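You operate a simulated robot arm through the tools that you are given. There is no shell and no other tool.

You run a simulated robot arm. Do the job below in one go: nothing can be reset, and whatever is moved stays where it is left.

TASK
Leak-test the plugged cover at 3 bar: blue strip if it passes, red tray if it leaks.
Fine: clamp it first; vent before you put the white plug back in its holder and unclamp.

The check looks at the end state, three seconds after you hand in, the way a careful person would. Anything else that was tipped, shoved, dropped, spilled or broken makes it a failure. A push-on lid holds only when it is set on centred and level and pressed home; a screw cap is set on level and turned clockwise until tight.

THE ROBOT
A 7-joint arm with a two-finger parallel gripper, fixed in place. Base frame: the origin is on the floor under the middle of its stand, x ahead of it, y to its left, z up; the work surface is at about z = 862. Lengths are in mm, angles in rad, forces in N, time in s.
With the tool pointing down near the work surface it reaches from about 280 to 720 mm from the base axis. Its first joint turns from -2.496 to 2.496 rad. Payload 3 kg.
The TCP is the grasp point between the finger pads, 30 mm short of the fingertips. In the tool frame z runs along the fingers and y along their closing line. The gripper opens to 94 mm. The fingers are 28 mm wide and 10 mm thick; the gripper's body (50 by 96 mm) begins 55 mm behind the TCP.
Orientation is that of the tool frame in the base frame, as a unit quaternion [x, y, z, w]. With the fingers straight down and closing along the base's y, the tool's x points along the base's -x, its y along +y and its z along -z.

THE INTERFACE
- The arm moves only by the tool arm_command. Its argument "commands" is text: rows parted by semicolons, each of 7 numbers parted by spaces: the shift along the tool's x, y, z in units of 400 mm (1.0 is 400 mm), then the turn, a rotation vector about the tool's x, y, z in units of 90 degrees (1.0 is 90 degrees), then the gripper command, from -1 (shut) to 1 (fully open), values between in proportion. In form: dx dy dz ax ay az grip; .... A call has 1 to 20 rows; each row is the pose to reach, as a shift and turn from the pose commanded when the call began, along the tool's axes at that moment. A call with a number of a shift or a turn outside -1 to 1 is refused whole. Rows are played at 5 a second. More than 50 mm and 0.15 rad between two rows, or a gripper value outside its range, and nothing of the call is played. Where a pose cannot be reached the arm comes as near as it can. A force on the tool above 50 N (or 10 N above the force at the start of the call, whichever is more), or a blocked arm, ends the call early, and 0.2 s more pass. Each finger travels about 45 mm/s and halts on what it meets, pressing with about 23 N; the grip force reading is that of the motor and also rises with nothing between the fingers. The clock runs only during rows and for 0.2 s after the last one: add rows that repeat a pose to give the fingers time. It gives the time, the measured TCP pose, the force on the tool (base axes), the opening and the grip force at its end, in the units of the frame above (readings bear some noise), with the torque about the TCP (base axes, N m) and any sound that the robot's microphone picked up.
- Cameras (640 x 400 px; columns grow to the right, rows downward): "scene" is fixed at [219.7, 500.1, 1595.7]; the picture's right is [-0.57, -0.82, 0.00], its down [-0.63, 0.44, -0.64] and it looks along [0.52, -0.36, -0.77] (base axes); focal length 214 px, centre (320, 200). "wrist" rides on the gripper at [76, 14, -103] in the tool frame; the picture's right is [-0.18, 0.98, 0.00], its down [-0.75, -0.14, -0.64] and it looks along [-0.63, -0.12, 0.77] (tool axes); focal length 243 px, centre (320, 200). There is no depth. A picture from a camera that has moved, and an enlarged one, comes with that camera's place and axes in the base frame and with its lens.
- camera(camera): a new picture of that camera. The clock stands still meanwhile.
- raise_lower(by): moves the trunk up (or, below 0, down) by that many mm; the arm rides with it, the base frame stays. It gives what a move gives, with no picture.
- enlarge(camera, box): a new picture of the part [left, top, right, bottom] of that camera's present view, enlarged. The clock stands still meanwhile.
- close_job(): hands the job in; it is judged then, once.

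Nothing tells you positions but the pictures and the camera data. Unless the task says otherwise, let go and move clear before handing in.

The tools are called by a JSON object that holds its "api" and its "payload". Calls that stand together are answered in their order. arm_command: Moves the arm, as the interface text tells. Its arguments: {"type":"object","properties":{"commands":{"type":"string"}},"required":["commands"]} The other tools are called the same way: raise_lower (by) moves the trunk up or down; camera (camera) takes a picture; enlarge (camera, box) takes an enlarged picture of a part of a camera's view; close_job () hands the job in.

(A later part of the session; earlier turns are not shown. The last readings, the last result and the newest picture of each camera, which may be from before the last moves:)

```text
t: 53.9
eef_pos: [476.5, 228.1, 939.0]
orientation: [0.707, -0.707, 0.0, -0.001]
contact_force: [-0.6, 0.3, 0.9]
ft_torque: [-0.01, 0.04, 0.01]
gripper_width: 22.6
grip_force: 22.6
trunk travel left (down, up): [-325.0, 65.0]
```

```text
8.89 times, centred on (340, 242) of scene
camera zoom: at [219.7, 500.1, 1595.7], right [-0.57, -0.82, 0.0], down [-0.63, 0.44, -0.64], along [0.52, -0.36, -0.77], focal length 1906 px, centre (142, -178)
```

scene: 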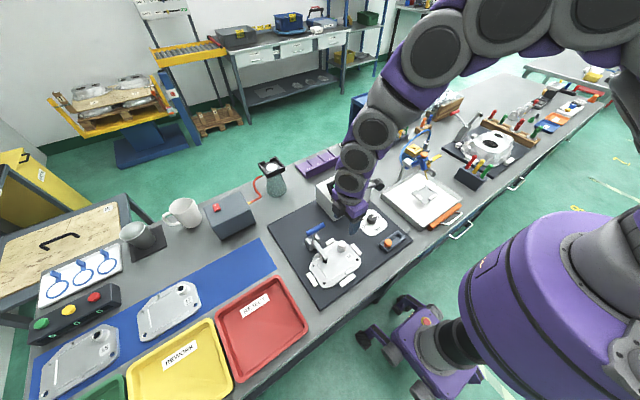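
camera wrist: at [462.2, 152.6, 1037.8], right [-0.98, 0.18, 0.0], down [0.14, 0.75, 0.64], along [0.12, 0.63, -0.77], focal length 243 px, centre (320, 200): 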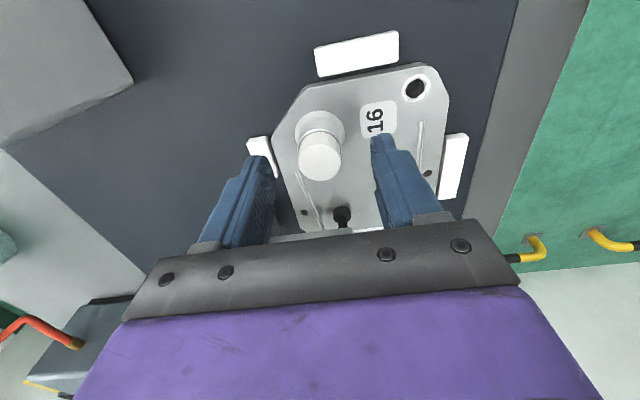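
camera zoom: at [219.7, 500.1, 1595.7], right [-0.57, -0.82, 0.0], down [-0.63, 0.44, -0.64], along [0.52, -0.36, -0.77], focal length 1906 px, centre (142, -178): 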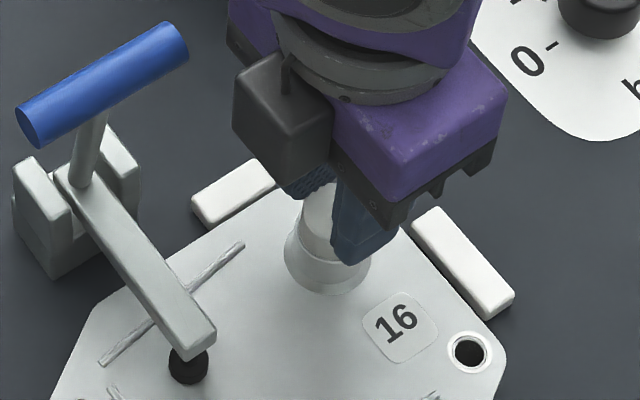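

The reading changed to 22.6 mm; I need to see whether the plug, the boss or the cover moved. Zooming in.

{"api": "enlarge", "payload": {"camera": "scene", "box": [328, 232, 356, 258]}}

{"api": "enlarge", "payload": {"camera": "wrist", "box": [280, 110, 360, 190]}}

{"api": "enlarge", "payload": {"camera": "scene", "box": [300, 230, 370, 290]}}

```text
15.38 times, centred on (342, 245) of scene
camera zoom: at [219.7, 500.1, 1595.7], right [-0.57, -0.82, 0.0], down [-0.63, 0.44, -0.64], along [0.52, -0.36, -0.77], focal length 3300 px, centre (-18, -492)
```

zoom: 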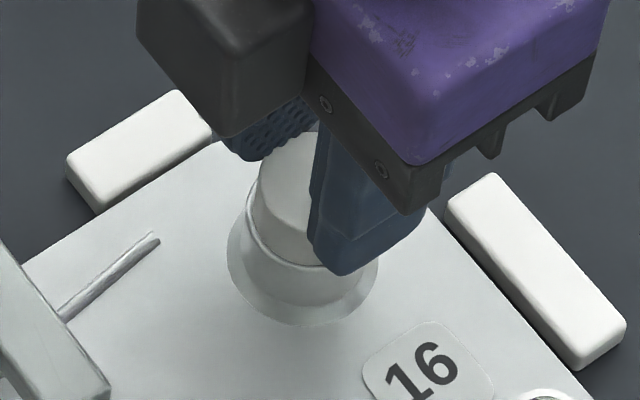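

```text
5.00 times, centred on (320, 150) of wrist
camera zoom: at [462.5, 153.3, 1041.8], right [-0.98, 0.18, 0.0], down [0.14, 0.75, 0.64], along [0.12, 0.63, -0.77], focal length 1213 px, centre (320, 450)
```

zoom: 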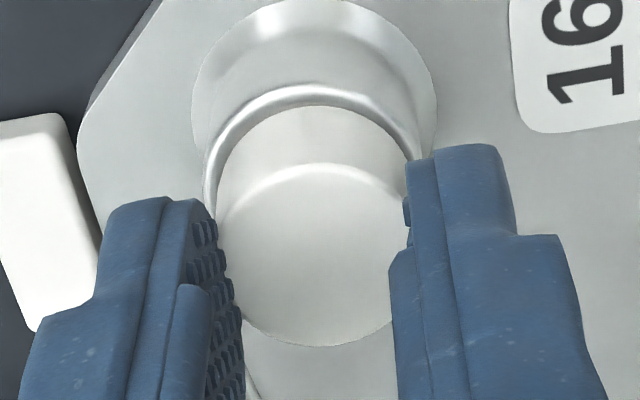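

```text
6.67 times, centred on (335, 260) of scene
camera zoom: at [219.7, 500.1, 1595.7], right [-0.57, -0.82, 0.0], down [-0.63, 0.44, -0.64], along [0.52, -0.36, -0.77], focal length 1430 px, centre (220, -200)
```

zoom: 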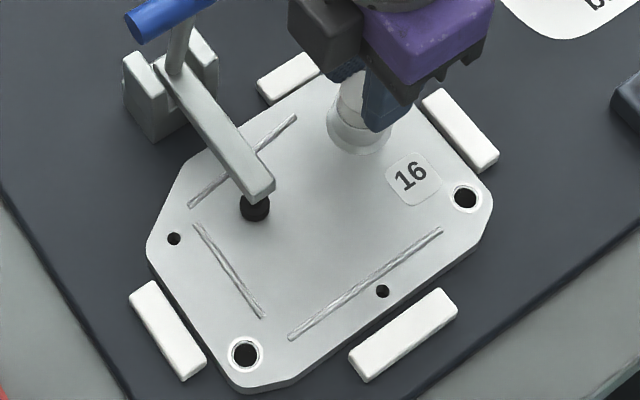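

The cover only slid about 1.5 mm within its nest; the fingers slipped up to the plug's rounded top edge (first they had the boss rim at 29.8 mm). I'll open, lower about 9 mm so the tips sit just above the rim, and grip the plug itself.

{"api": "arm_command", "payload": {"commands": "0 0 0 0 0 0 0; 0 0 0 0 0 0 0; -0.003 0 0.012 0 0 0 0; -0.003 0 0.0235 0 0 0 0; -0.003 0 0.0235 0 0 0 0; -0.003 0 0.0235 0 0 0 -1; -0.003 0 0.0235 0 0 0 -1; -0.003 0 0.0235 0 0 0 -1; -0.003 0 0.0235 0 0 0 -1; -0.003 0 0.0235 0 0 0 -1"}}

{"api": "enlarge", "payload": {"camera": "wrist", "box": [280, 110, 360, 190]}}

```text
t: 56.1
eef_pos: [476.7, 231.2, 931.5]
orientation: [-0.707, 0.707, -0.001, 0.001]
contact_force: [-0.4, 0.4, 0.0]
ft_torque: [-0.04, 0.0, 0.02]
gripper_width: 19.1
grip_force: 22.6
trunk travel left (down, up): [-325.0, 65.0]
```

```text
5.00 times, centred on (320, 150) of wrist
camera zoom: at [462.7, 154.8, 1032.7], right [-0.98, 0.18, 0.0], down [0.14, 0.75, 0.64], along [0.12, 0.63, -0.77], focal length 1213 px, centre (320, 450)
```

zoom: 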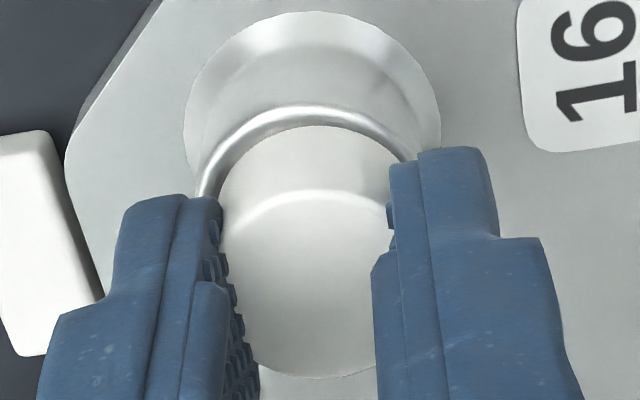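

{"api": "enlarge", "payload": {"camera": "scene", "box": [328, 232, 356, 258]}}

{"api": "enlarge", "payload": {"camera": "wrist", "box": [240, 90, 400, 230]}}

```text
15.38 times, centred on (342, 245) of scene
camera zoom: at [219.7, 500.1, 1595.7], right [-0.57, -0.82, 0.0], down [-0.63, 0.44, -0.64], along [0.52, -0.36, -0.77], focal length 3300 px, centre (-18, -492)
```

zoom: 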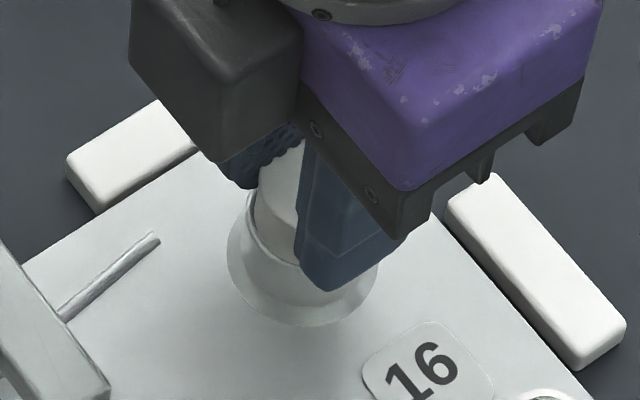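

```text
2.86 times, centred on (320, 160) of wrist
camera zoom: at [462.7, 154.8, 1032.7], right [-0.98, 0.18, 0.0], down [0.14, 0.75, 0.64], along [0.12, 0.63, -0.77], focal length 693 px, centre (320, 314)
```

zoom: 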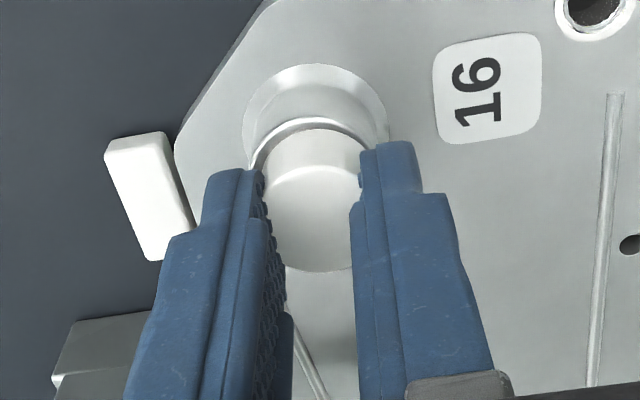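

The grip on the plug is at the fingertips only, but let me try a slow pull now and compare plug against boss.

{"api": "arm_command", "payload": {"commands": "0 0 -0.005 0 0 0 -1; 0 0 -0.01 0 0 0 -1; 0 0 -0.015 0 0 0 -1; 0 0 -0.015 0 0 0 -1"}}

{"api": "enlarge", "payload": {"camera": "wrist", "box": [240, 90, 400, 230]}}

{"api": "enlarge", "payload": {"camera": "scene", "box": [328, 232, 356, 258]}}

```text
t: 57.1
eef_pos: [475.4, 229.9, 935.5]
orientation: [-0.707, 0.708, 0.0, 0.001]
contact_force: [0.1, -0.3, 0.0]
ft_torque: [0.0, 0.02, 0.0]
gripper_width: 19.3
grip_force: 22.6
trunk travel left (down, up): [-325.0, 65.0]
```

```text
2.86 times, centred on (320, 160) of wrist
camera zoom: at [462.3, 154.8, 1038.1], right [-0.98, 0.18, 0.0], down [0.14, 0.75, 0.64], along [0.12, 0.63, -0.77], focal length 693 px, centre (320, 314)
```

zoom: 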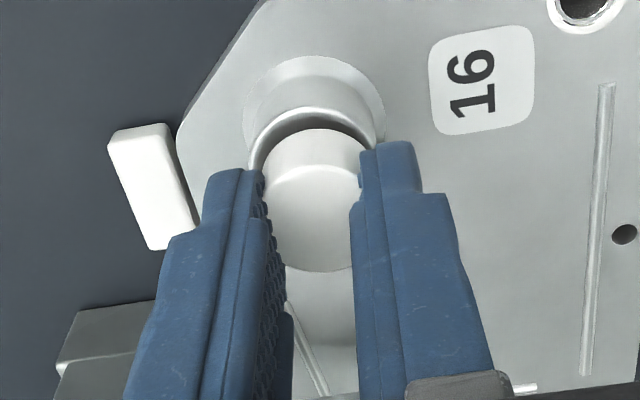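

```text
15.38 times, centred on (342, 245) of scene
camera zoom: at [219.7, 500.1, 1595.7], right [-0.57, -0.82, 0.0], down [-0.63, 0.44, -0.64], along [0.52, -0.36, -0.77], focal length 3300 px, centre (-18, -492)
```

zoom: 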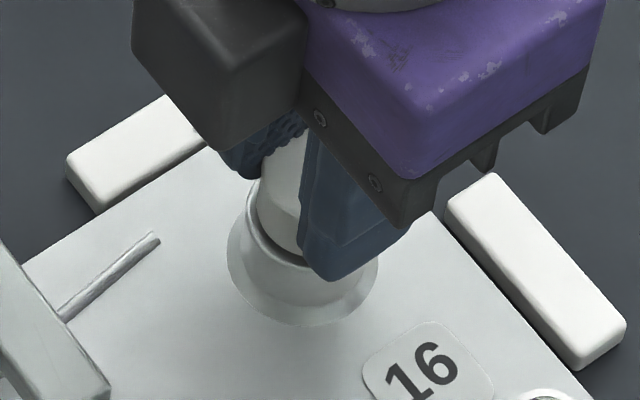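

The plug now moves with the gripper and a gap opens inside the boss. Pulling it fully out.

{"api": "arm_command", "payload": {"commands": "0 0 -0.015 0 0 0 -1; 0 0 -0.03 0 0 0 -1; 0 0 -0.05 0 0 0 -1; 0 0 -0.08 0 0 0 -1; 0 0 -0.12 0 0 0 -1; 0 0 -0.16 0 0 0 -1; 0 0 -0.16 0 0 0 -1"}}

{"api": "enlarge", "payload": {"camera": "wrist", "box": [240, 90, 400, 230]}}

{"api": "enlarge", "payload": {"camera": "scene", "box": [315, 210, 375, 265]}}

```text
t: 58.7
eef_pos: [476.2, 230.8, 999.9]
orientation: [0.708, -0.707, 0.001, -0.001]
contact_force: [-0.7, -0.2, 0.2]
ft_torque: [-0.02, 0.02, -0.01]
gripper_width: 19.1
grip_force: 22.9
trunk travel left (down, up): [-325.0, 65.0]
```

```text
2.86 times, centred on (320, 160) of wrist
camera zoom: at [462.6, 155.0, 1102.2], right [-0.98, 0.18, 0.0], down [0.14, 0.75, 0.64], along [0.12, 0.63, -0.77], focal length 693 px, centre (320, 314)
```

zoom: 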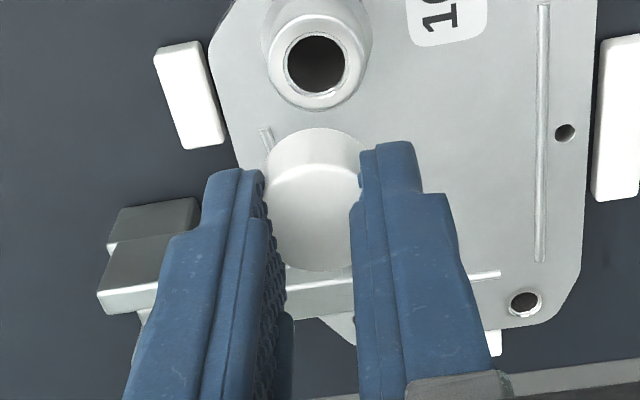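

```text
7.27 times, centred on (345, 238) of scene
camera zoom: at [219.7, 500.1, 1595.7], right [-0.57, -0.82, 0.0], down [-0.63, 0.44, -0.64], along [0.52, -0.36, -0.77], focal length 1560 px, centre (138, -73)
```

zoom: 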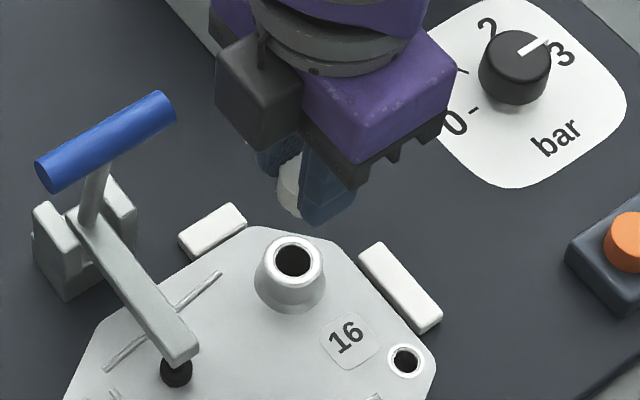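

The plug is out and held. Next I'll carry it over to the holder's empty hole near (382, 27) and look before lowering.

{"api": "arm_command", "payload": {"commands": "0.06 0.03 -0.01 0 0 0 -1; 0.13 0.06 -0.01 0 0 0 -1; 0.21 0.1 -0.01 0 0 0 -1; 0.3 0.14 -0.01 0 0 0 -1; 0.38 0.18 -0.01 0 0 0 -1; 0.45 0.21 -0.01 0 0 0 -1; 0.51 0.235 -0.01 0 0 0 -1; 0.51 0.235 -0.01 0 0 0 -1; 0.51 0.235 -0.01 0 0 0 -1"}}

{"api": "camera", "payload": {"camera": "wrist"}}

{"api": "enlarge", "payload": {"camera": "wrist", "box": [250, 30, 400, 170]}}

{"api": "enlarge", "payload": {"camera": "scene", "box": [365, 205, 425, 260]}}

```text
t: 60.7
eef_pos: [380.7, 26.2, 1002.6]
orientation: [-0.707, 0.707, -0.001, 0.001]
contact_force: [-0.1, 0.0, -0.3]
ft_torque: [-0.03, 0.0, -0.02]
gripper_width: 19.0
grip_force: 23.0
trunk travel left (down, up): [-325.0, 65.0]
```

```text
taken
camera wrist: at [368.1, -49.8, 1104.9], right [-0.98, 0.18, 0.0], down [0.14, 0.75, 0.64], along [0.12, 0.63, -0.77], focal length 243 px, centre (320, 200)
```

wrist: 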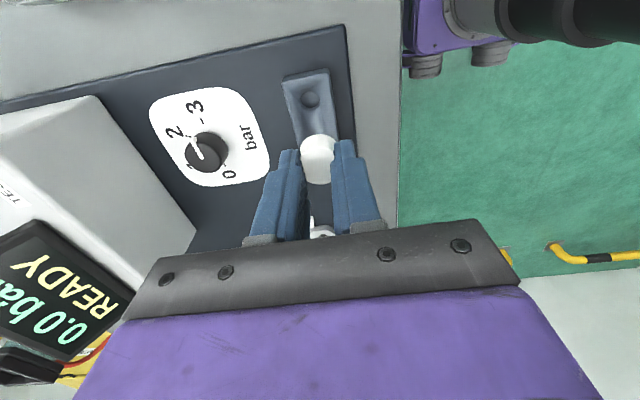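

```text
2.86 times, centred on (325, 100) of wrist
camera zoom: at [368.1, -49.8, 1104.9], right [-0.98, 0.18, 0.0], down [0.14, 0.75, 0.64], along [0.12, 0.63, -0.77], focal length 693 px, centre (306, 486)
```

zoom: 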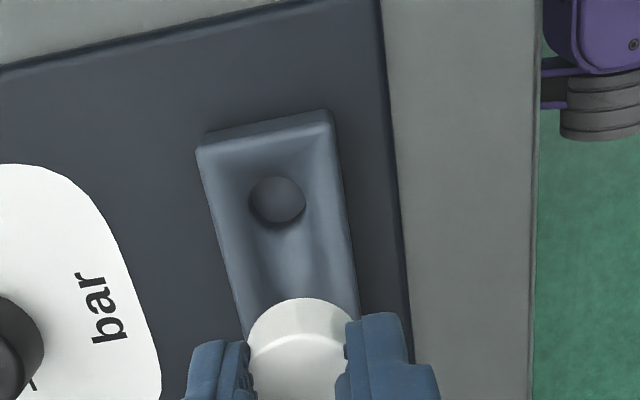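

```text
7.27 times, centred on (395, 232) of scene
camera zoom: at [219.7, 500.1, 1595.7], right [-0.57, -0.82, 0.0], down [-0.63, 0.44, -0.64], along [0.52, -0.36, -0.77], focal length 1560 px, centre (-226, -36)
```

zoom: 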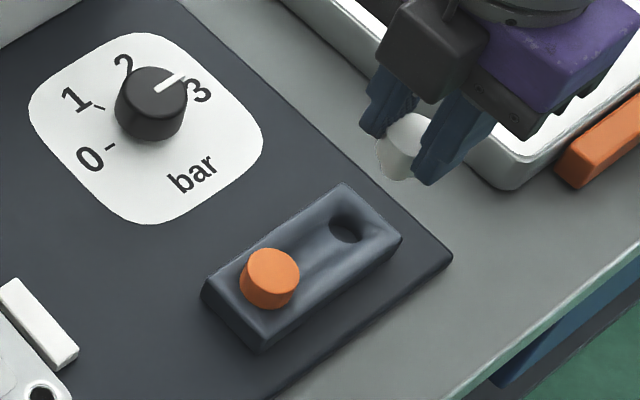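

By combining wrist views, the empty hole is at about (391, 20, rim ≈ 875) and the seated orange plug's top is at z ≈ 892. The held plug's top is about 19.5 mm below the TCP. I'll align over the hole and come partway down.

{"api": "arm_command", "payload": {"commands": "0.006 -0.01 0.04 0 0 0 -1; 0.011 -0.02 0.08 0 0 0 -1; 0.011 -0.02 0.12 0 0 0 -1; 0.011 -0.02 0.12 0 0 0 -1; 0.011 -0.02 0.12 0 0 0 -1"}}

{"api": "enlarge", "payload": {"camera": "wrist", "box": [250, 60, 390, 190]}}

{"api": "enlarge", "payload": {"camera": "scene", "box": [370, 215, 420, 258]}}

```text
t: 61.9
eef_pos: [391.2, 20.7, 954.8]
orientation: [0.707, -0.707, 0.0, -0.001]
contact_force: [0.2, 1.1, 0.6]
ft_torque: [0.0, -0.01, -0.02]
gripper_width: 19.1
grip_force: 22.9
trunk travel left (down, up): [-325.0, 65.0]
```

```text
3.08 times, centred on (320, 125) of wrist
camera zoom: at [376.9, -55.2, 1057.3], right [-0.98, 0.18, 0.0], down [0.14, 0.75, 0.64], along [0.12, 0.63, -0.77], focal length 746 px, centre (320, 431)
```

zoom: 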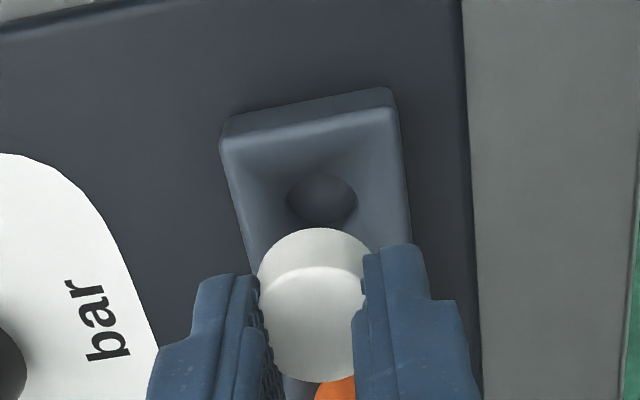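

```text
9.30 times, centred on (395, 236) of scene
camera zoom: at [219.7, 500.1, 1595.7], right [-0.57, -0.82, 0.0], down [-0.63, 0.44, -0.64], along [0.52, -0.36, -0.77], focal length 1995 px, centre (-378, -140)
```

zoom: 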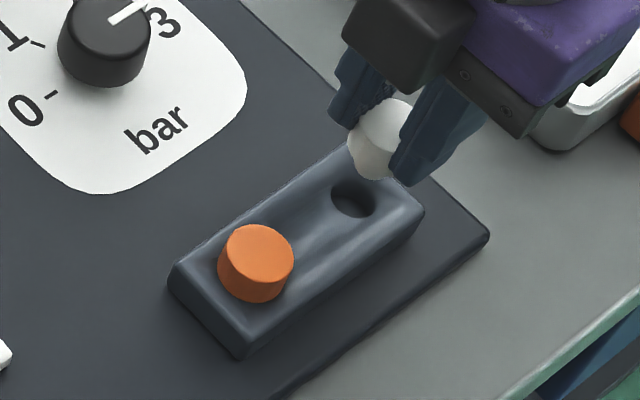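

{"api": "enlarge", "payload": {"camera": "scene", "box": [386, 222, 410, 244]}}

{"api": "enlarge", "payload": {"camera": "wrist", "box": [285, 95, 355, 190]}}

```text
16.00 times, centred on (398, 233) of scene
camera zoom: at [219.7, 500.1, 1595.7], right [-0.57, -0.82, 0.0], down [-0.63, 0.44, -0.64], along [0.52, -0.36, -0.77], focal length 3432 px, centre (-928, -328)
```

zoom: 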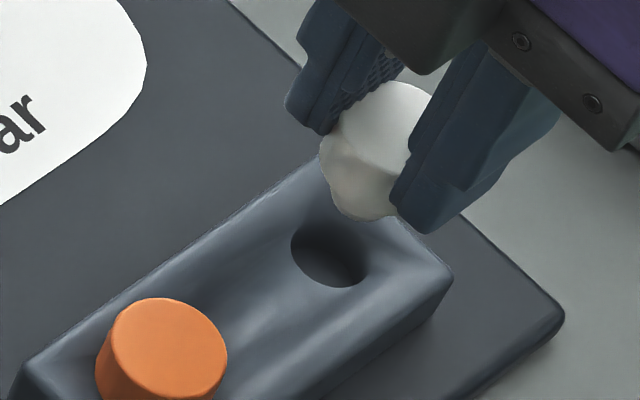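

```text
4.21 times, centred on (320, 142) of wrist
camera zoom: at [376.9, -55.2, 1057.3], right [-0.98, 0.18, 0.0], down [0.14, 0.75, 0.64], along [0.12, 0.63, -0.77], focal length 1022 px, centre (320, 442)
```

zoom: 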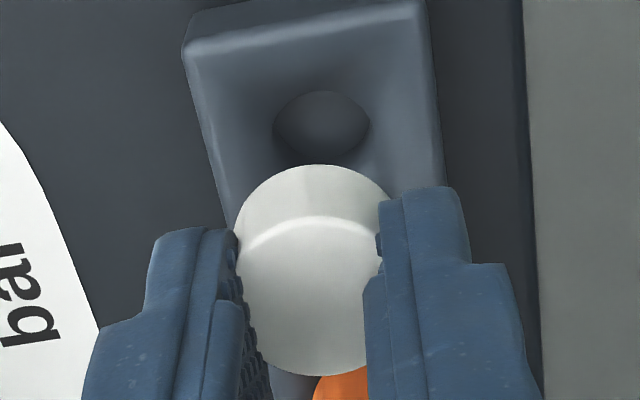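

The plug hangs upright with its stem pointing at the hole; a correction of about (−1, +0.7) mm is due. I'll lower to just above the rim and compare in the scene view.

{"api": "arm_command", "payload": {"commands": "-0.0018 0.0022 0.02 0 0 0 -1; -0.0018 0.0022 0.04 0 0 0 -1; -0.0018 0.0022 0.055 0 0 0 -1; -0.0018 0.0022 0.055 0 0 0 -1; -0.0018 0.0022 0.055 0 0 0 -1"}}

{"api": "enlarge", "payload": {"camera": "scene", "box": [386, 222, 410, 244]}}

{"api": "enlarge", "payload": {"camera": "wrist", "box": [285, 95, 355, 190]}}

```text
t: 63.1
eef_pos: [388.8, 21.9, 933.0]
orientation: [-0.707, 0.707, 0.0, 0.0]
contact_force: [0.1, 0.5, -0.7]
ft_torque: [-0.03, 0.01, 0.02]
gripper_width: 18.9
grip_force: 22.8
trunk travel left (down, up): [-325.0, 65.0]
```

```text
16.00 times, centred on (398, 233) of scene
camera zoom: at [219.7, 500.1, 1595.7], right [-0.57, -0.82, 0.0], down [-0.63, 0.44, -0.64], along [0.52, -0.36, -0.77], focal length 3432 px, centre (-928, -328)
```

zoom: 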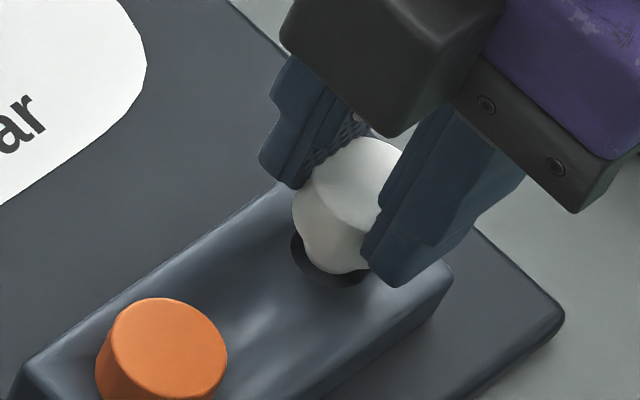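

```text
4.21 times, centred on (320, 142) of wrist
camera zoom: at [376.0, -53.8, 1036.0], right [-0.98, 0.18, 0.0], down [0.14, 0.75, 0.64], along [0.12, 0.63, -0.77], focal length 1022 px, centre (320, 442)
```

zoom: 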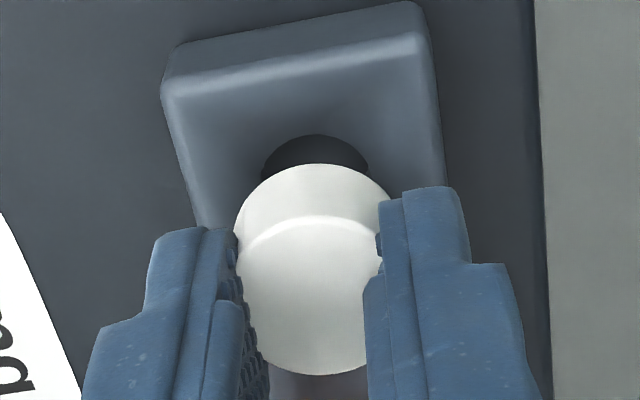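

{"api": "enlarge", "payload": {"camera": "scene", "box": [393, 229, 405, 241]}}

{"api": "enlarge", "payload": {"camera": "scene", "box": [378, 228, 402, 250]}}

```text
16.00 times, centred on (399, 235) of scene
camera zoom: at [219.7, 500.1, 1595.7], right [-0.57, -0.82, 0.0], down [-0.63, 0.44, -0.64], along [0.52, -0.36, -0.77], focal length 3432 px, centre (-944, -360)
```

zoom: 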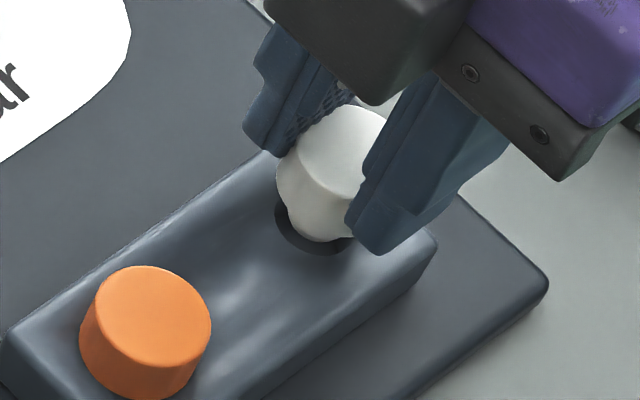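

```text
16.00 times, centred on (390, 239) of scene
camera zoom: at [219.7, 500.1, 1595.7], right [-0.57, -0.82, 0.0], down [-0.63, 0.44, -0.64], along [0.52, -0.36, -0.77], focal length 3432 px, centre (-800, -424)
```

zoom: 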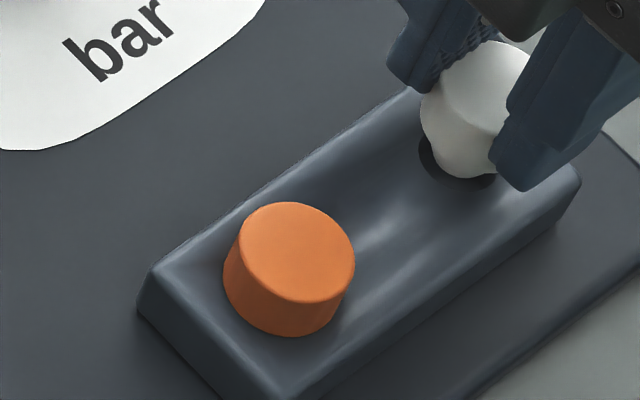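

Checking plug against hole in both views they agree within about 1 mm. I'll lower gently in small steps and watch the force.

{"api": "arm_command", "payload": {"commands": "0 -0.0008 0.008 0 0 0 -1; 0 -0.0008 0.015 0 0 0 -1; 0 -0.0008 0.022 0 0 0 -1; 0 -0.0008 0.022 0 0 0 -1"}}

{"api": "enlarge", "payload": {"camera": "scene", "box": [378, 228, 402, 250]}}

{"api": "enlarge", "payload": {"camera": "wrist", "box": [285, 95, 355, 190]}}

```text
t: 64.1
eef_pos: [389.4, 22.0, 924.4]
orientation: [-0.707, 0.708, 0.0, 0.001]
contact_force: [-0.5, -0.6, -0.2]
ft_torque: [-0.01, -0.04, 0.04]
gripper_width: 19.1
grip_force: 23.2
trunk travel left (down, up): [-325.0, 65.0]
```

```text
16.00 times, centred on (390, 239) of scene
camera zoom: at [219.7, 500.1, 1595.7], right [-0.57, -0.82, 0.0], down [-0.63, 0.44, -0.64], along [0.52, -0.36, -0.77], focal length 3432 px, centre (-800, -424)
```

zoom: 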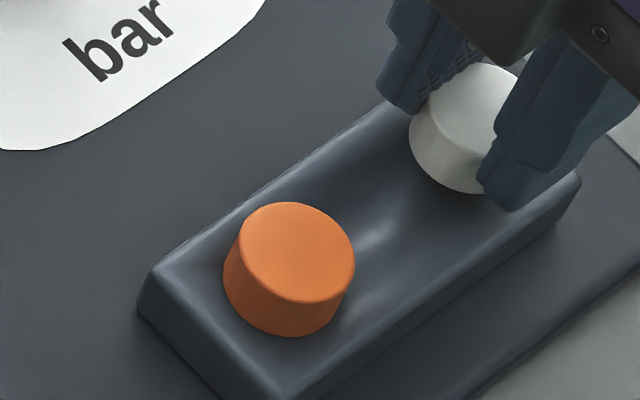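

```text
4.21 times, centred on (320, 142) of wrist
camera zoom: at [375.8, -53.3, 1027.4], right [-0.98, 0.18, 0.0], down [0.14, 0.75, 0.64], along [0.12, 0.63, -0.77], focal length 1022 px, centre (320, 442)
```

zoom: 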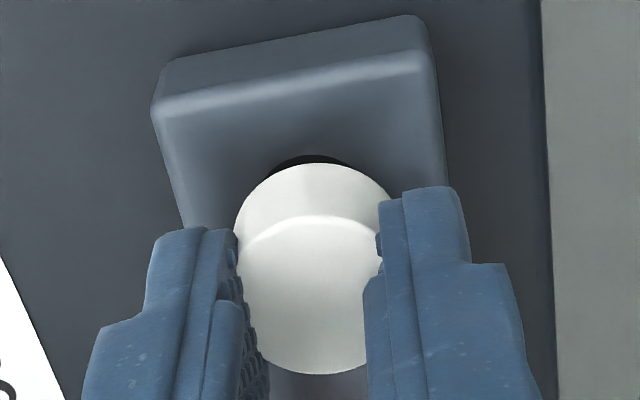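

No resistance, and the stem has entered the hole; about 3–4 mm remain. Continuing down gently.

{"api": "arm_command", "payload": {"commands": "0 0 0.004 0 0 0 -1; 0 0 0.008 0 0 0 -1; 0 0 0.011 0 0 0 -1; 0 0 0.011 0 0 0 -1"}}

{"api": "enlarge", "payload": {"camera": "scene", "box": [378, 228, 402, 250]}}

```text
t: 65.1
eef_pos: [389.9, 21.9, 921.3]
orientation: [0.707, -0.707, 0.001, -0.001]
contact_force: [0.4, -0.4, 0.1]
ft_torque: [-0.03, 0.01, -0.02]
gripper_width: 19.1
grip_force: 23.4
trunk travel left (down, up): [-325.0, 65.0]
```

```text
16.00 times, centred on (390, 239) of scene
camera zoom: at [219.7, 500.1, 1595.7], right [-0.57, -0.82, 0.0], down [-0.63, 0.44, -0.64], along [0.52, -0.36, -0.77], focal length 3432 px, centre (-800, -424)
```

zoom: 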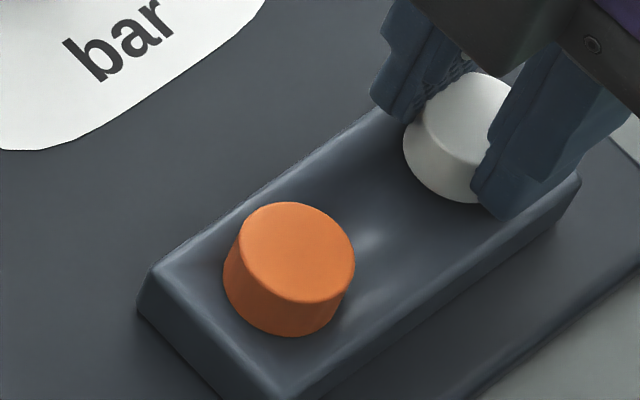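

{"api": "arm_command", "payload": {"commands": "0 0 0.003 0 0 0 -1; 0 0 0.006 0 0 0 -1; 0 0 0.006 0 0 0 -1; 0 0 0.006 0 0 0 -1"}}

{"api": "enlarge", "payload": {"camera": "scene", "box": [378, 228, 402, 250]}}

{"api": "enlarge", "payload": {"camera": "wrist", "box": [285, 95, 355, 190]}}

```text
t: 66.1
eef_pos: [387.6, 22.4, 919.0]
orientation: [0.707, -0.707, 0.0, 0.0]
contact_force: [1.3, -0.8, 5.0]
ft_torque: [0.0, -0.14, -0.02]
gripper_width: 19.1
grip_force: 22.8
trunk travel left (down, up): [-325.0, 65.0]
```

```text
16.00 times, centred on (390, 239) of scene
camera zoom: at [219.7, 500.1, 1595.7], right [-0.57, -0.82, 0.0], down [-0.63, 0.44, -0.64], along [0.52, -0.36, -0.77], focal length 3432 px, centre (-800, -424)
```

zoom: 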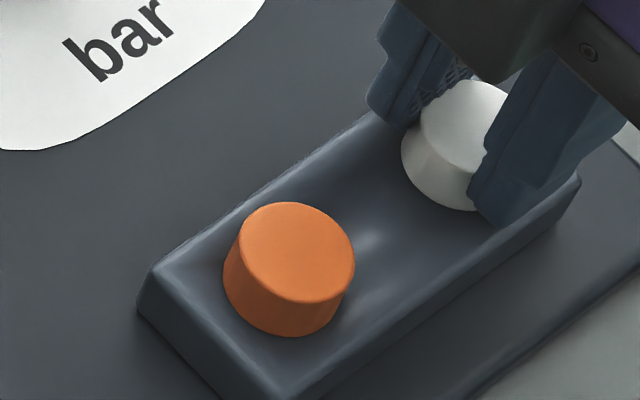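

```text
4.21 times, centred on (320, 142) of wrist
camera zoom: at [376.0, -53.1, 1020.2], right [-0.98, 0.18, 0.0], down [0.14, 0.75, 0.64], along [0.12, 0.63, -0.77], focal length 1022 px, centre (320, 442)
```

zoom: 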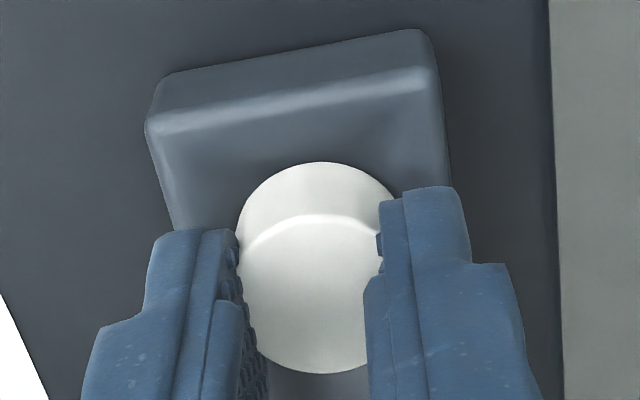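

The plug head has landed (5 N). I'll press 1 mm more, then open the fingers moderately and lift away.

{"api": "arm_command", "payload": {"commands": "0 0 0.003 0 0 0 -1; 0 0 0.003 0 0 0 -1; 0 0 0 0 0 0 0.1; 0 0 0 0 0 0 0.1; 0 0 0 0 0 0 0.1; 0 0 0 0 0 0 0.1"}}

{"api": "enlarge", "payload": {"camera": "scene", "box": [378, 228, 402, 250]}}

{"api": "enlarge", "payload": {"camera": "wrist", "box": [255, 85, 385, 210]}}

```text
t: 67.5
eef_pos: [388.4, 23.2, 918.5]
orientation: [0.707, -0.707, 0.0, -0.001]
contact_force: [0.0, 0.7, -0.8]
ft_torque: [0.01, 0.01, 0.06]
gripper_width: 51.7
grip_force: 0.2
trunk travel left (down, up): [-325.0, 65.0]
```

```text
16.00 times, centred on (390, 239) of scene
camera zoom: at [219.7, 500.1, 1595.7], right [-0.57, -0.82, 0.0], down [-0.63, 0.44, -0.64], along [0.52, -0.36, -0.77], focal length 3432 px, centre (-800, -424)
```

zoom: 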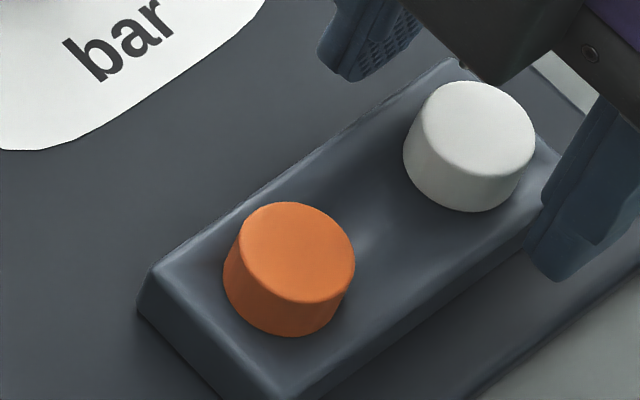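

```text
3.20 times, centred on (320, 148) of wrist
camera zoom: at [375.5, -53.1, 1020.3], right [-0.98, 0.18, 0.0], down [0.14, 0.75, 0.64], along [0.12, 0.63, -0.77], focal length 776 px, centre (320, 368)
```

zoom: 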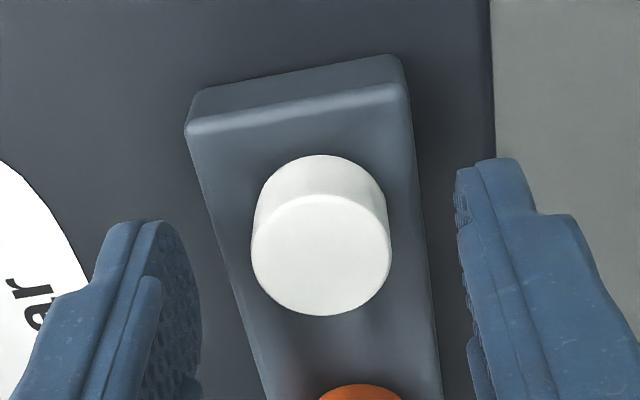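

The white plug is seated in its holder beside the orange one. Now I'll lift away and move over the clamp handle (bar near (527, 307, 1008)) with the gripper turned back and fully open.

{"api": "arm_command", "payload": {"commands": "0 0 -0.06 0 0 0 0.1; 0 0 -0.15 0 0 0 0.1; 0 0 -0.25 0 0 0 0.1; 0 0 -0.36 0 0 0 0.1; 0 0 -0.475 0 0 0 0.1; -0.06 -0.028 -0.475 0 0 0.0834 0.5; -0.12 -0.056 -0.475 0 0 0.1667 1; -0.18 -0.085 -0.475 0 0 0.25 1; -0.24 -0.113 -0.475 0 0 0.3333 1; -0.3 -0.142 -0.475 0 0 0.4167 1; -0.36 -0.17 -0.475 0 0 0.5 1; -0.42 -0.2 -0.475 0 0 0.5833 1; -0.48 -0.23 -0.475 0 0 0.6667 1; -0.54 -0.26 -0.475 0 0 0.75 1; -0.6 -0.29 -0.475 0 0 0.8333 1; -0.66 -0.315 -0.475 0 0 0.9167 1; -0.709 -0.34 -0.475 0 0 1.0 1; -0.709 -0.34 -0.475 0 0 1.0 1; -0.709 -0.34 -0.475 0 0 1.0 1"}}

{"api": "camera", "payload": {"camera": "wrist"}}

{"api": "camera", "payload": {"camera": "scene"}}

```text
t: 71.5
eef_pos: [525.2, 306.0, 1108.4]
orientation: [0.0, 1.0, 0.0, 0.001]
contact_force: [0.5, -0.5, -0.1]
ft_torque: [-0.01, 0.0, -0.04]
gripper_width: 94.0
grip_force: 0.2
trunk travel left (down, up): [-325.0, 65.0]
```

```text
taken
camera wrist: at [450.9, 321.2, 1209.9], right [0.18, 0.98, 0.0], down [0.75, -0.14, 0.64], along [0.63, -0.12, -0.77], focal length 243 px, centre (320, 200)
```

wrist: 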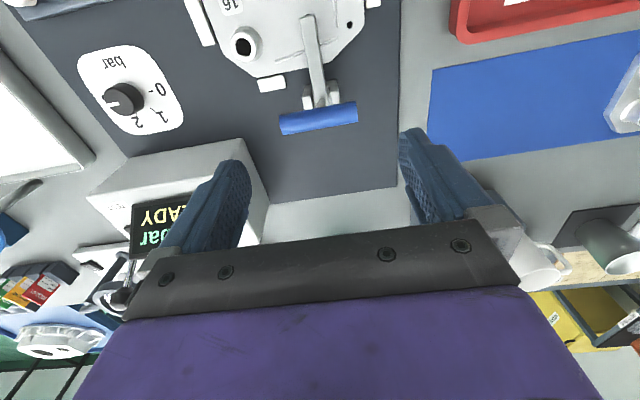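

```text
taken
```

scene: 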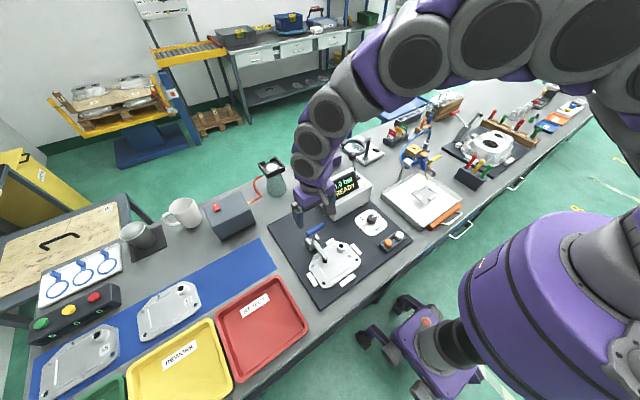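

The bar is right below, at about (527.7, 305.5). Descending to it and gripping its ends.

{"api": "arm_command", "payload": {"commands": "-0.0025 -0.0025 0.08 0 0 0 1; -0.0025 -0.0025 0.16 0 0 0 1; -0.0025 -0.0025 0.22 0 0 0 1; -0.0025 -0.0025 0.245 0 0 0 1; -0.0025 -0.0025 0.245 0 0 0 1; -0.0025 -0.0025 0.245 0 0 0 -1; -0.0025 -0.0025 0.245 0 0 0 -1; -0.0025 -0.0025 0.245 0 0 0 -1; -0.0025 -0.0025 0.245 0 0 0 -1"}}

{"api": "camera", "payload": {"camera": "wrist"}}

{"api": "enlarge", "payload": {"camera": "scene", "box": [285, 195, 365, 265]}}

```text
t: 73.5
eef_pos: [525.4, 306.5, 1011.4]
orientation: [0.0, 1.0, 0.0, 0.001]
contact_force: [-0.6, -6.2, -3.5]
ft_torque: [0.13, 0.0, -0.11]
gripper_width: 80.1
grip_force: 45.1
trunk travel left (down, up): [-325.0, 65.0]
```

```text
taken
camera wrist: at [450.0, 319.8, 1112.2], right [0.18, 0.98, 0.0], down [0.75, -0.14, 0.64], along [0.63, -0.12, -0.77], focal length 243 px, centre (320, 200)
```

wrist: 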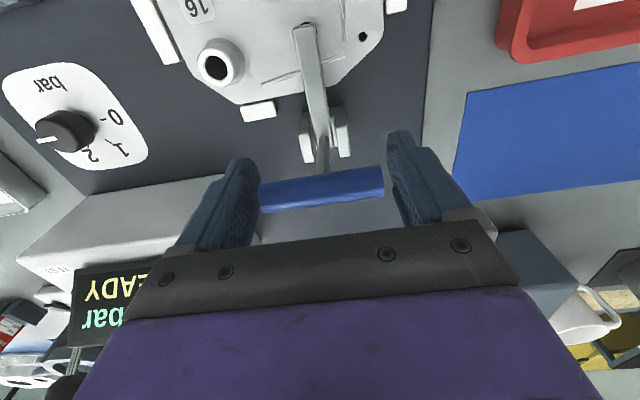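

```text
5.71 times, centred on (325, 230) of scene
camera zoom: at [219.7, 500.1, 1595.7], right [-0.57, -0.82, 0.0], down [-0.63, 0.44, -0.64], along [0.52, -0.36, -0.77], focal length 1226 px, centre (291, 29)
```

zoom: 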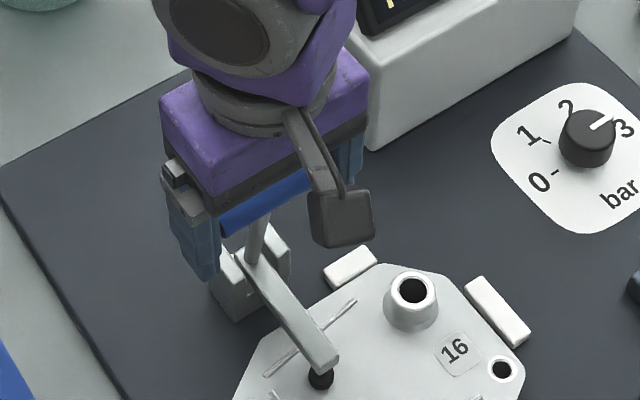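

The bar is gripped. Swinging the handle back along the reverse arc, first part.

{"api": "arm_command", "payload": {"commands": "-0.0393 0.003 -0.0035 0 0 0 -1; -0.0785 0.003 -0.0013 0 0 0 -1; -0.1173 0.003 0.0063 0 0 0 -1; -0.1545 0.003 0.019 0 0 0 -1; -0.1545 0.003 0.019 0 0 0 -1"}}

{"api": "enlarge", "payload": {"camera": "scene", "box": [285, 195, 365, 265]}}

{"api": "camera", "payload": {"camera": "wrist"}}

```text
t: 74.7
eef_pos: [587.9, 305.1, 1002.9]
orientation: [0.0, 1.0, 0.0, 0.001]
contact_force: [-8.2, -6.5, 3.2]
ft_torque: [0.45, 0.82, -0.22]
gripper_width: 80.5
grip_force: 44.7
trunk travel left (down, up): [-325.0, 65.0]
```

```text
5.71 times, centred on (325, 230) of scene
camera zoom: at [219.7, 500.1, 1595.7], right [-0.57, -0.82, 0.0], down [-0.63, 0.44, -0.64], along [0.52, -0.36, -0.77], focal length 1226 px, centre (291, 29)
```

zoom: 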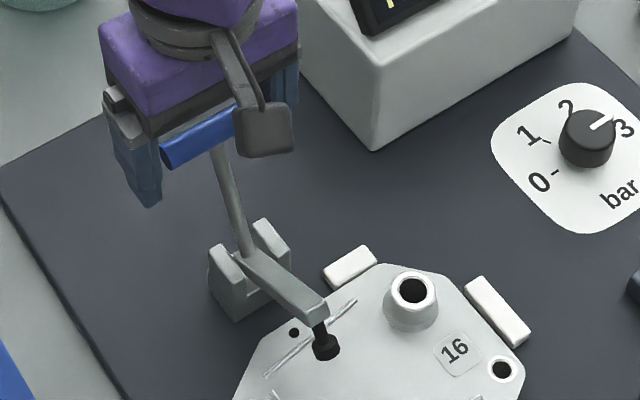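

```text
taken
camera wrist: at [512.8, 319.7, 1104.9], right [0.18, 0.98, 0.0], down [0.75, -0.14, 0.64], along [0.63, -0.12, -0.77], focal length 243 px, centre (320, 200)
```

wrist: 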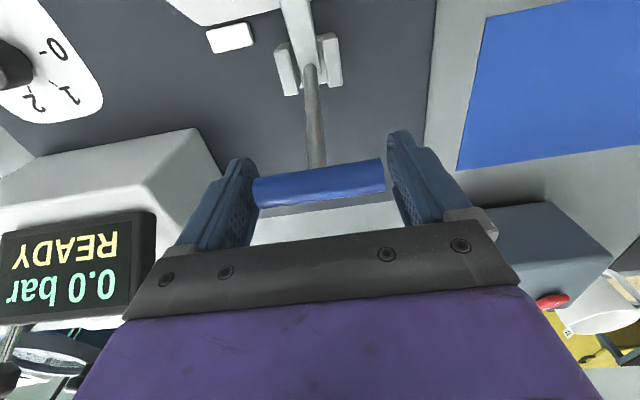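

Low forces. Continuing to swing the handle all the way back.

{"api": "arm_command", "payload": {"commands": "-0.0353 0.003 0.0178 0 0 0 -1; -0.0675 0.003 0.0405 0 0 0 -1; -0.0963 0.003 0.0673 0 0 0 -1; -0.121 0.003 0.098 0 0 0 -1; -0.1368 0.003 0.123 0 0 0 -1; -0.1368 0.003 0.123 0 0 0 -1"}}

{"api": "enlarge", "payload": {"camera": "scene", "box": [275, 185, 365, 265]}}

{"api": "camera", "payload": {"camera": "wrist"}}

```text
t: 76.1
eef_pos: [642.2, 305.7, 954.2]
orientation: [0.0, 1.0, 0.0, 0.001]
contact_force: [-13.2, -14.2, -2.0]
ft_torque: [0.3, 0.56, -0.17]
gripper_width: 80.5
grip_force: 45.5
trunk travel left (down, up): [-325.0, 65.0]
```

```text
5.00 times, centred on (320, 225) of scene
camera zoom: at [219.7, 500.1, 1595.7], right [-0.57, -0.82, 0.0], down [-0.63, 0.44, -0.64], along [0.52, -0.36, -0.77], focal length 1072 px, centre (320, 75)
```

zoom: 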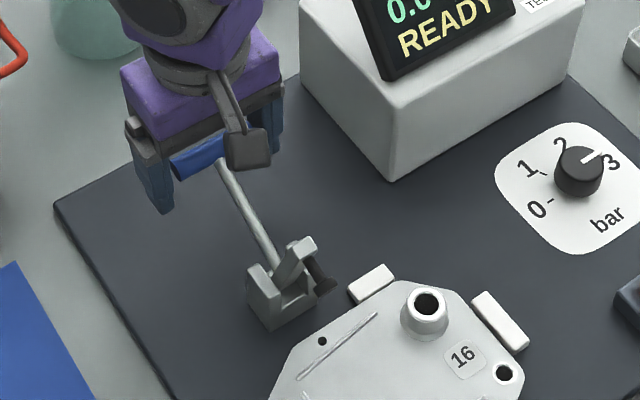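

```text
taken
camera wrist: at [567.1, 319.7, 1055.6], right [0.18, 0.98, 0.0], down [0.75, -0.14, 0.64], along [0.63, -0.12, -0.77], focal length 243 px, centre (320, 200)
```

wrist: 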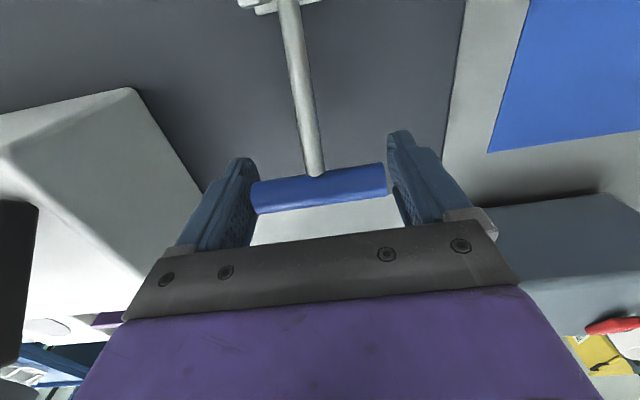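

Almost at the original open position; a few millimetres more, then release and rise.

{"api": "arm_command", "payload": {"commands": "-0.004 0.005 0.012 0 0 0 -1; -0.006 0.005 0.022 0 0 0 -1; -0.006 0.005 0.022 0 0 0 -1; -0.006 0.005 0.022 0 0 0 1; -0.006 0.005 0.022 0 0 0 1; -0.006 0.005 0.022 0 0 0 1; -0.006 0.005 -0.05 0 0 0 1; -0.006 0.005 -0.14 0 0 0 1; -0.006 0.005 -0.24 0 0 0 1; -0.006 0.005 -0.34 0 0 0 1; -0.006 0.005 -0.34 0 0 0 1"}}

{"api": "enlarge", "payload": {"camera": "scene", "box": [275, 185, 365, 265]}}

{"api": "camera", "payload": {"camera": "wrist"}}

```text
t: 78.5
eef_pos: [644.5, 310.0, 1090.3]
orientation: [0.0, 1.0, 0.0, 0.0]
contact_force: [0.9, 0.1, 0.2]
ft_torque: [-0.03, -0.02, 0.01]
gripper_width: 94.1
grip_force: 0.1
trunk travel left (down, up): [-325.0, 65.0]
```

```text
5.00 times, centred on (320, 225) of scene
camera zoom: at [219.7, 500.1, 1595.7], right [-0.57, -0.82, 0.0], down [-0.63, 0.44, -0.64], along [0.52, -0.36, -0.77], focal length 1072 px, centre (320, 75)
```

zoom: 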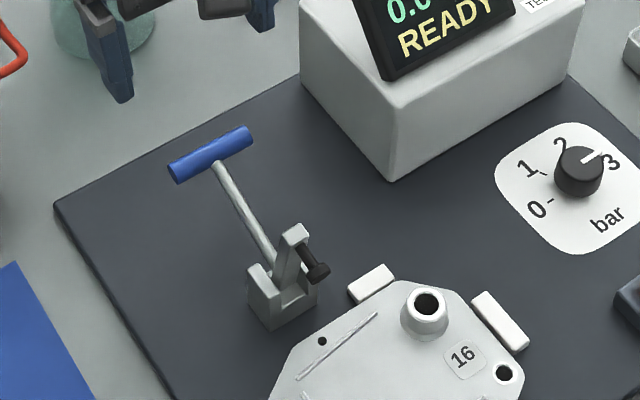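

```text
taken
camera wrist: at [570.0, 323.8, 1191.4], right [0.18, 0.98, 0.0], down [0.75, -0.14, 0.64], along [0.63, -0.12, -0.77], focal length 243 px, centre (320, 200)
```

wrist: 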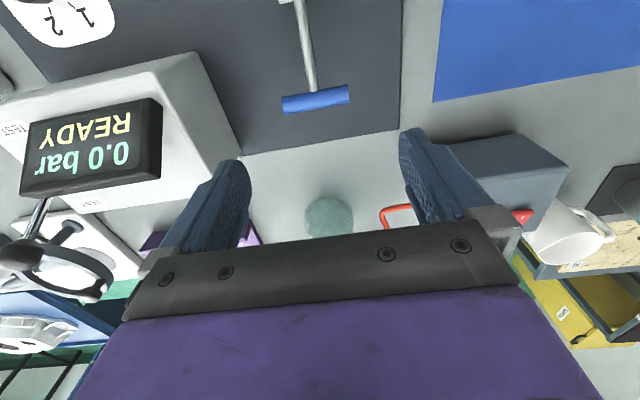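

The clamp is open again as it was at the start. Now I examine the boss (the part I can grip) and the red REJECT tray.

{"api": "enlarge", "payload": {"camera": "scene", "box": [330, 238, 350, 256]}}

{"api": "enlarge", "payload": {"camera": "scene", "box": [200, 230, 380, 370]}}

{"api": "enlarge", "payload": {"camera": "scene", "box": [130, 270, 210, 350]}}

```text
16.00 times, centred on (340, 247) of scene
camera zoom: at [219.7, 500.1, 1595.7], right [-0.57, -0.82, 0.0], down [-0.63, 0.44, -0.64], along [0.52, -0.36, -0.77], focal length 3432 px, centre (0, -552)
```

zoom: 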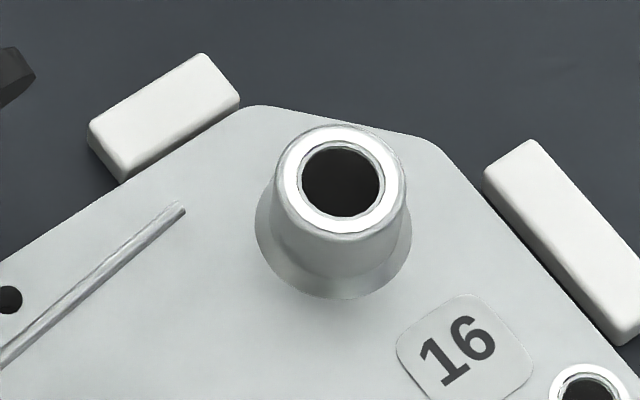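

```text
2.86 times, centred on (290, 300) of scene
camera zoom: at [219.7, 500.1, 1595.7], right [-0.57, -0.82, 0.0], down [-0.63, 0.44, -0.64], along [0.52, -0.36, -0.77], focal length 613 px, centre (406, -86)
```

zoom: 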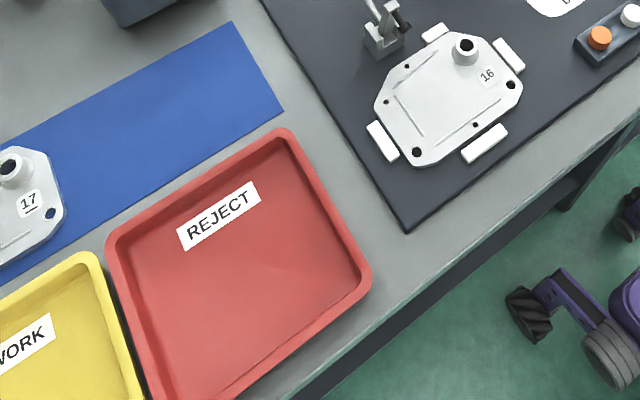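

```text
5.00 times, centred on (170, 310) of scene
camera zoom: at [219.7, 500.1, 1595.7], right [-0.57, -0.82, 0.0], down [-0.63, 0.44, -0.64], along [0.52, -0.36, -0.77], focal length 1072 px, centre (1070, -350)
```

zoom: 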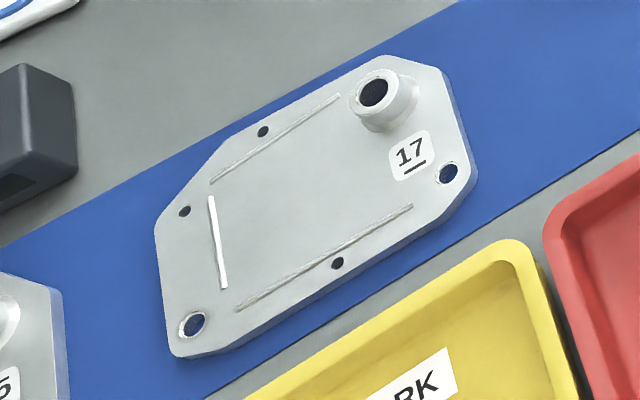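

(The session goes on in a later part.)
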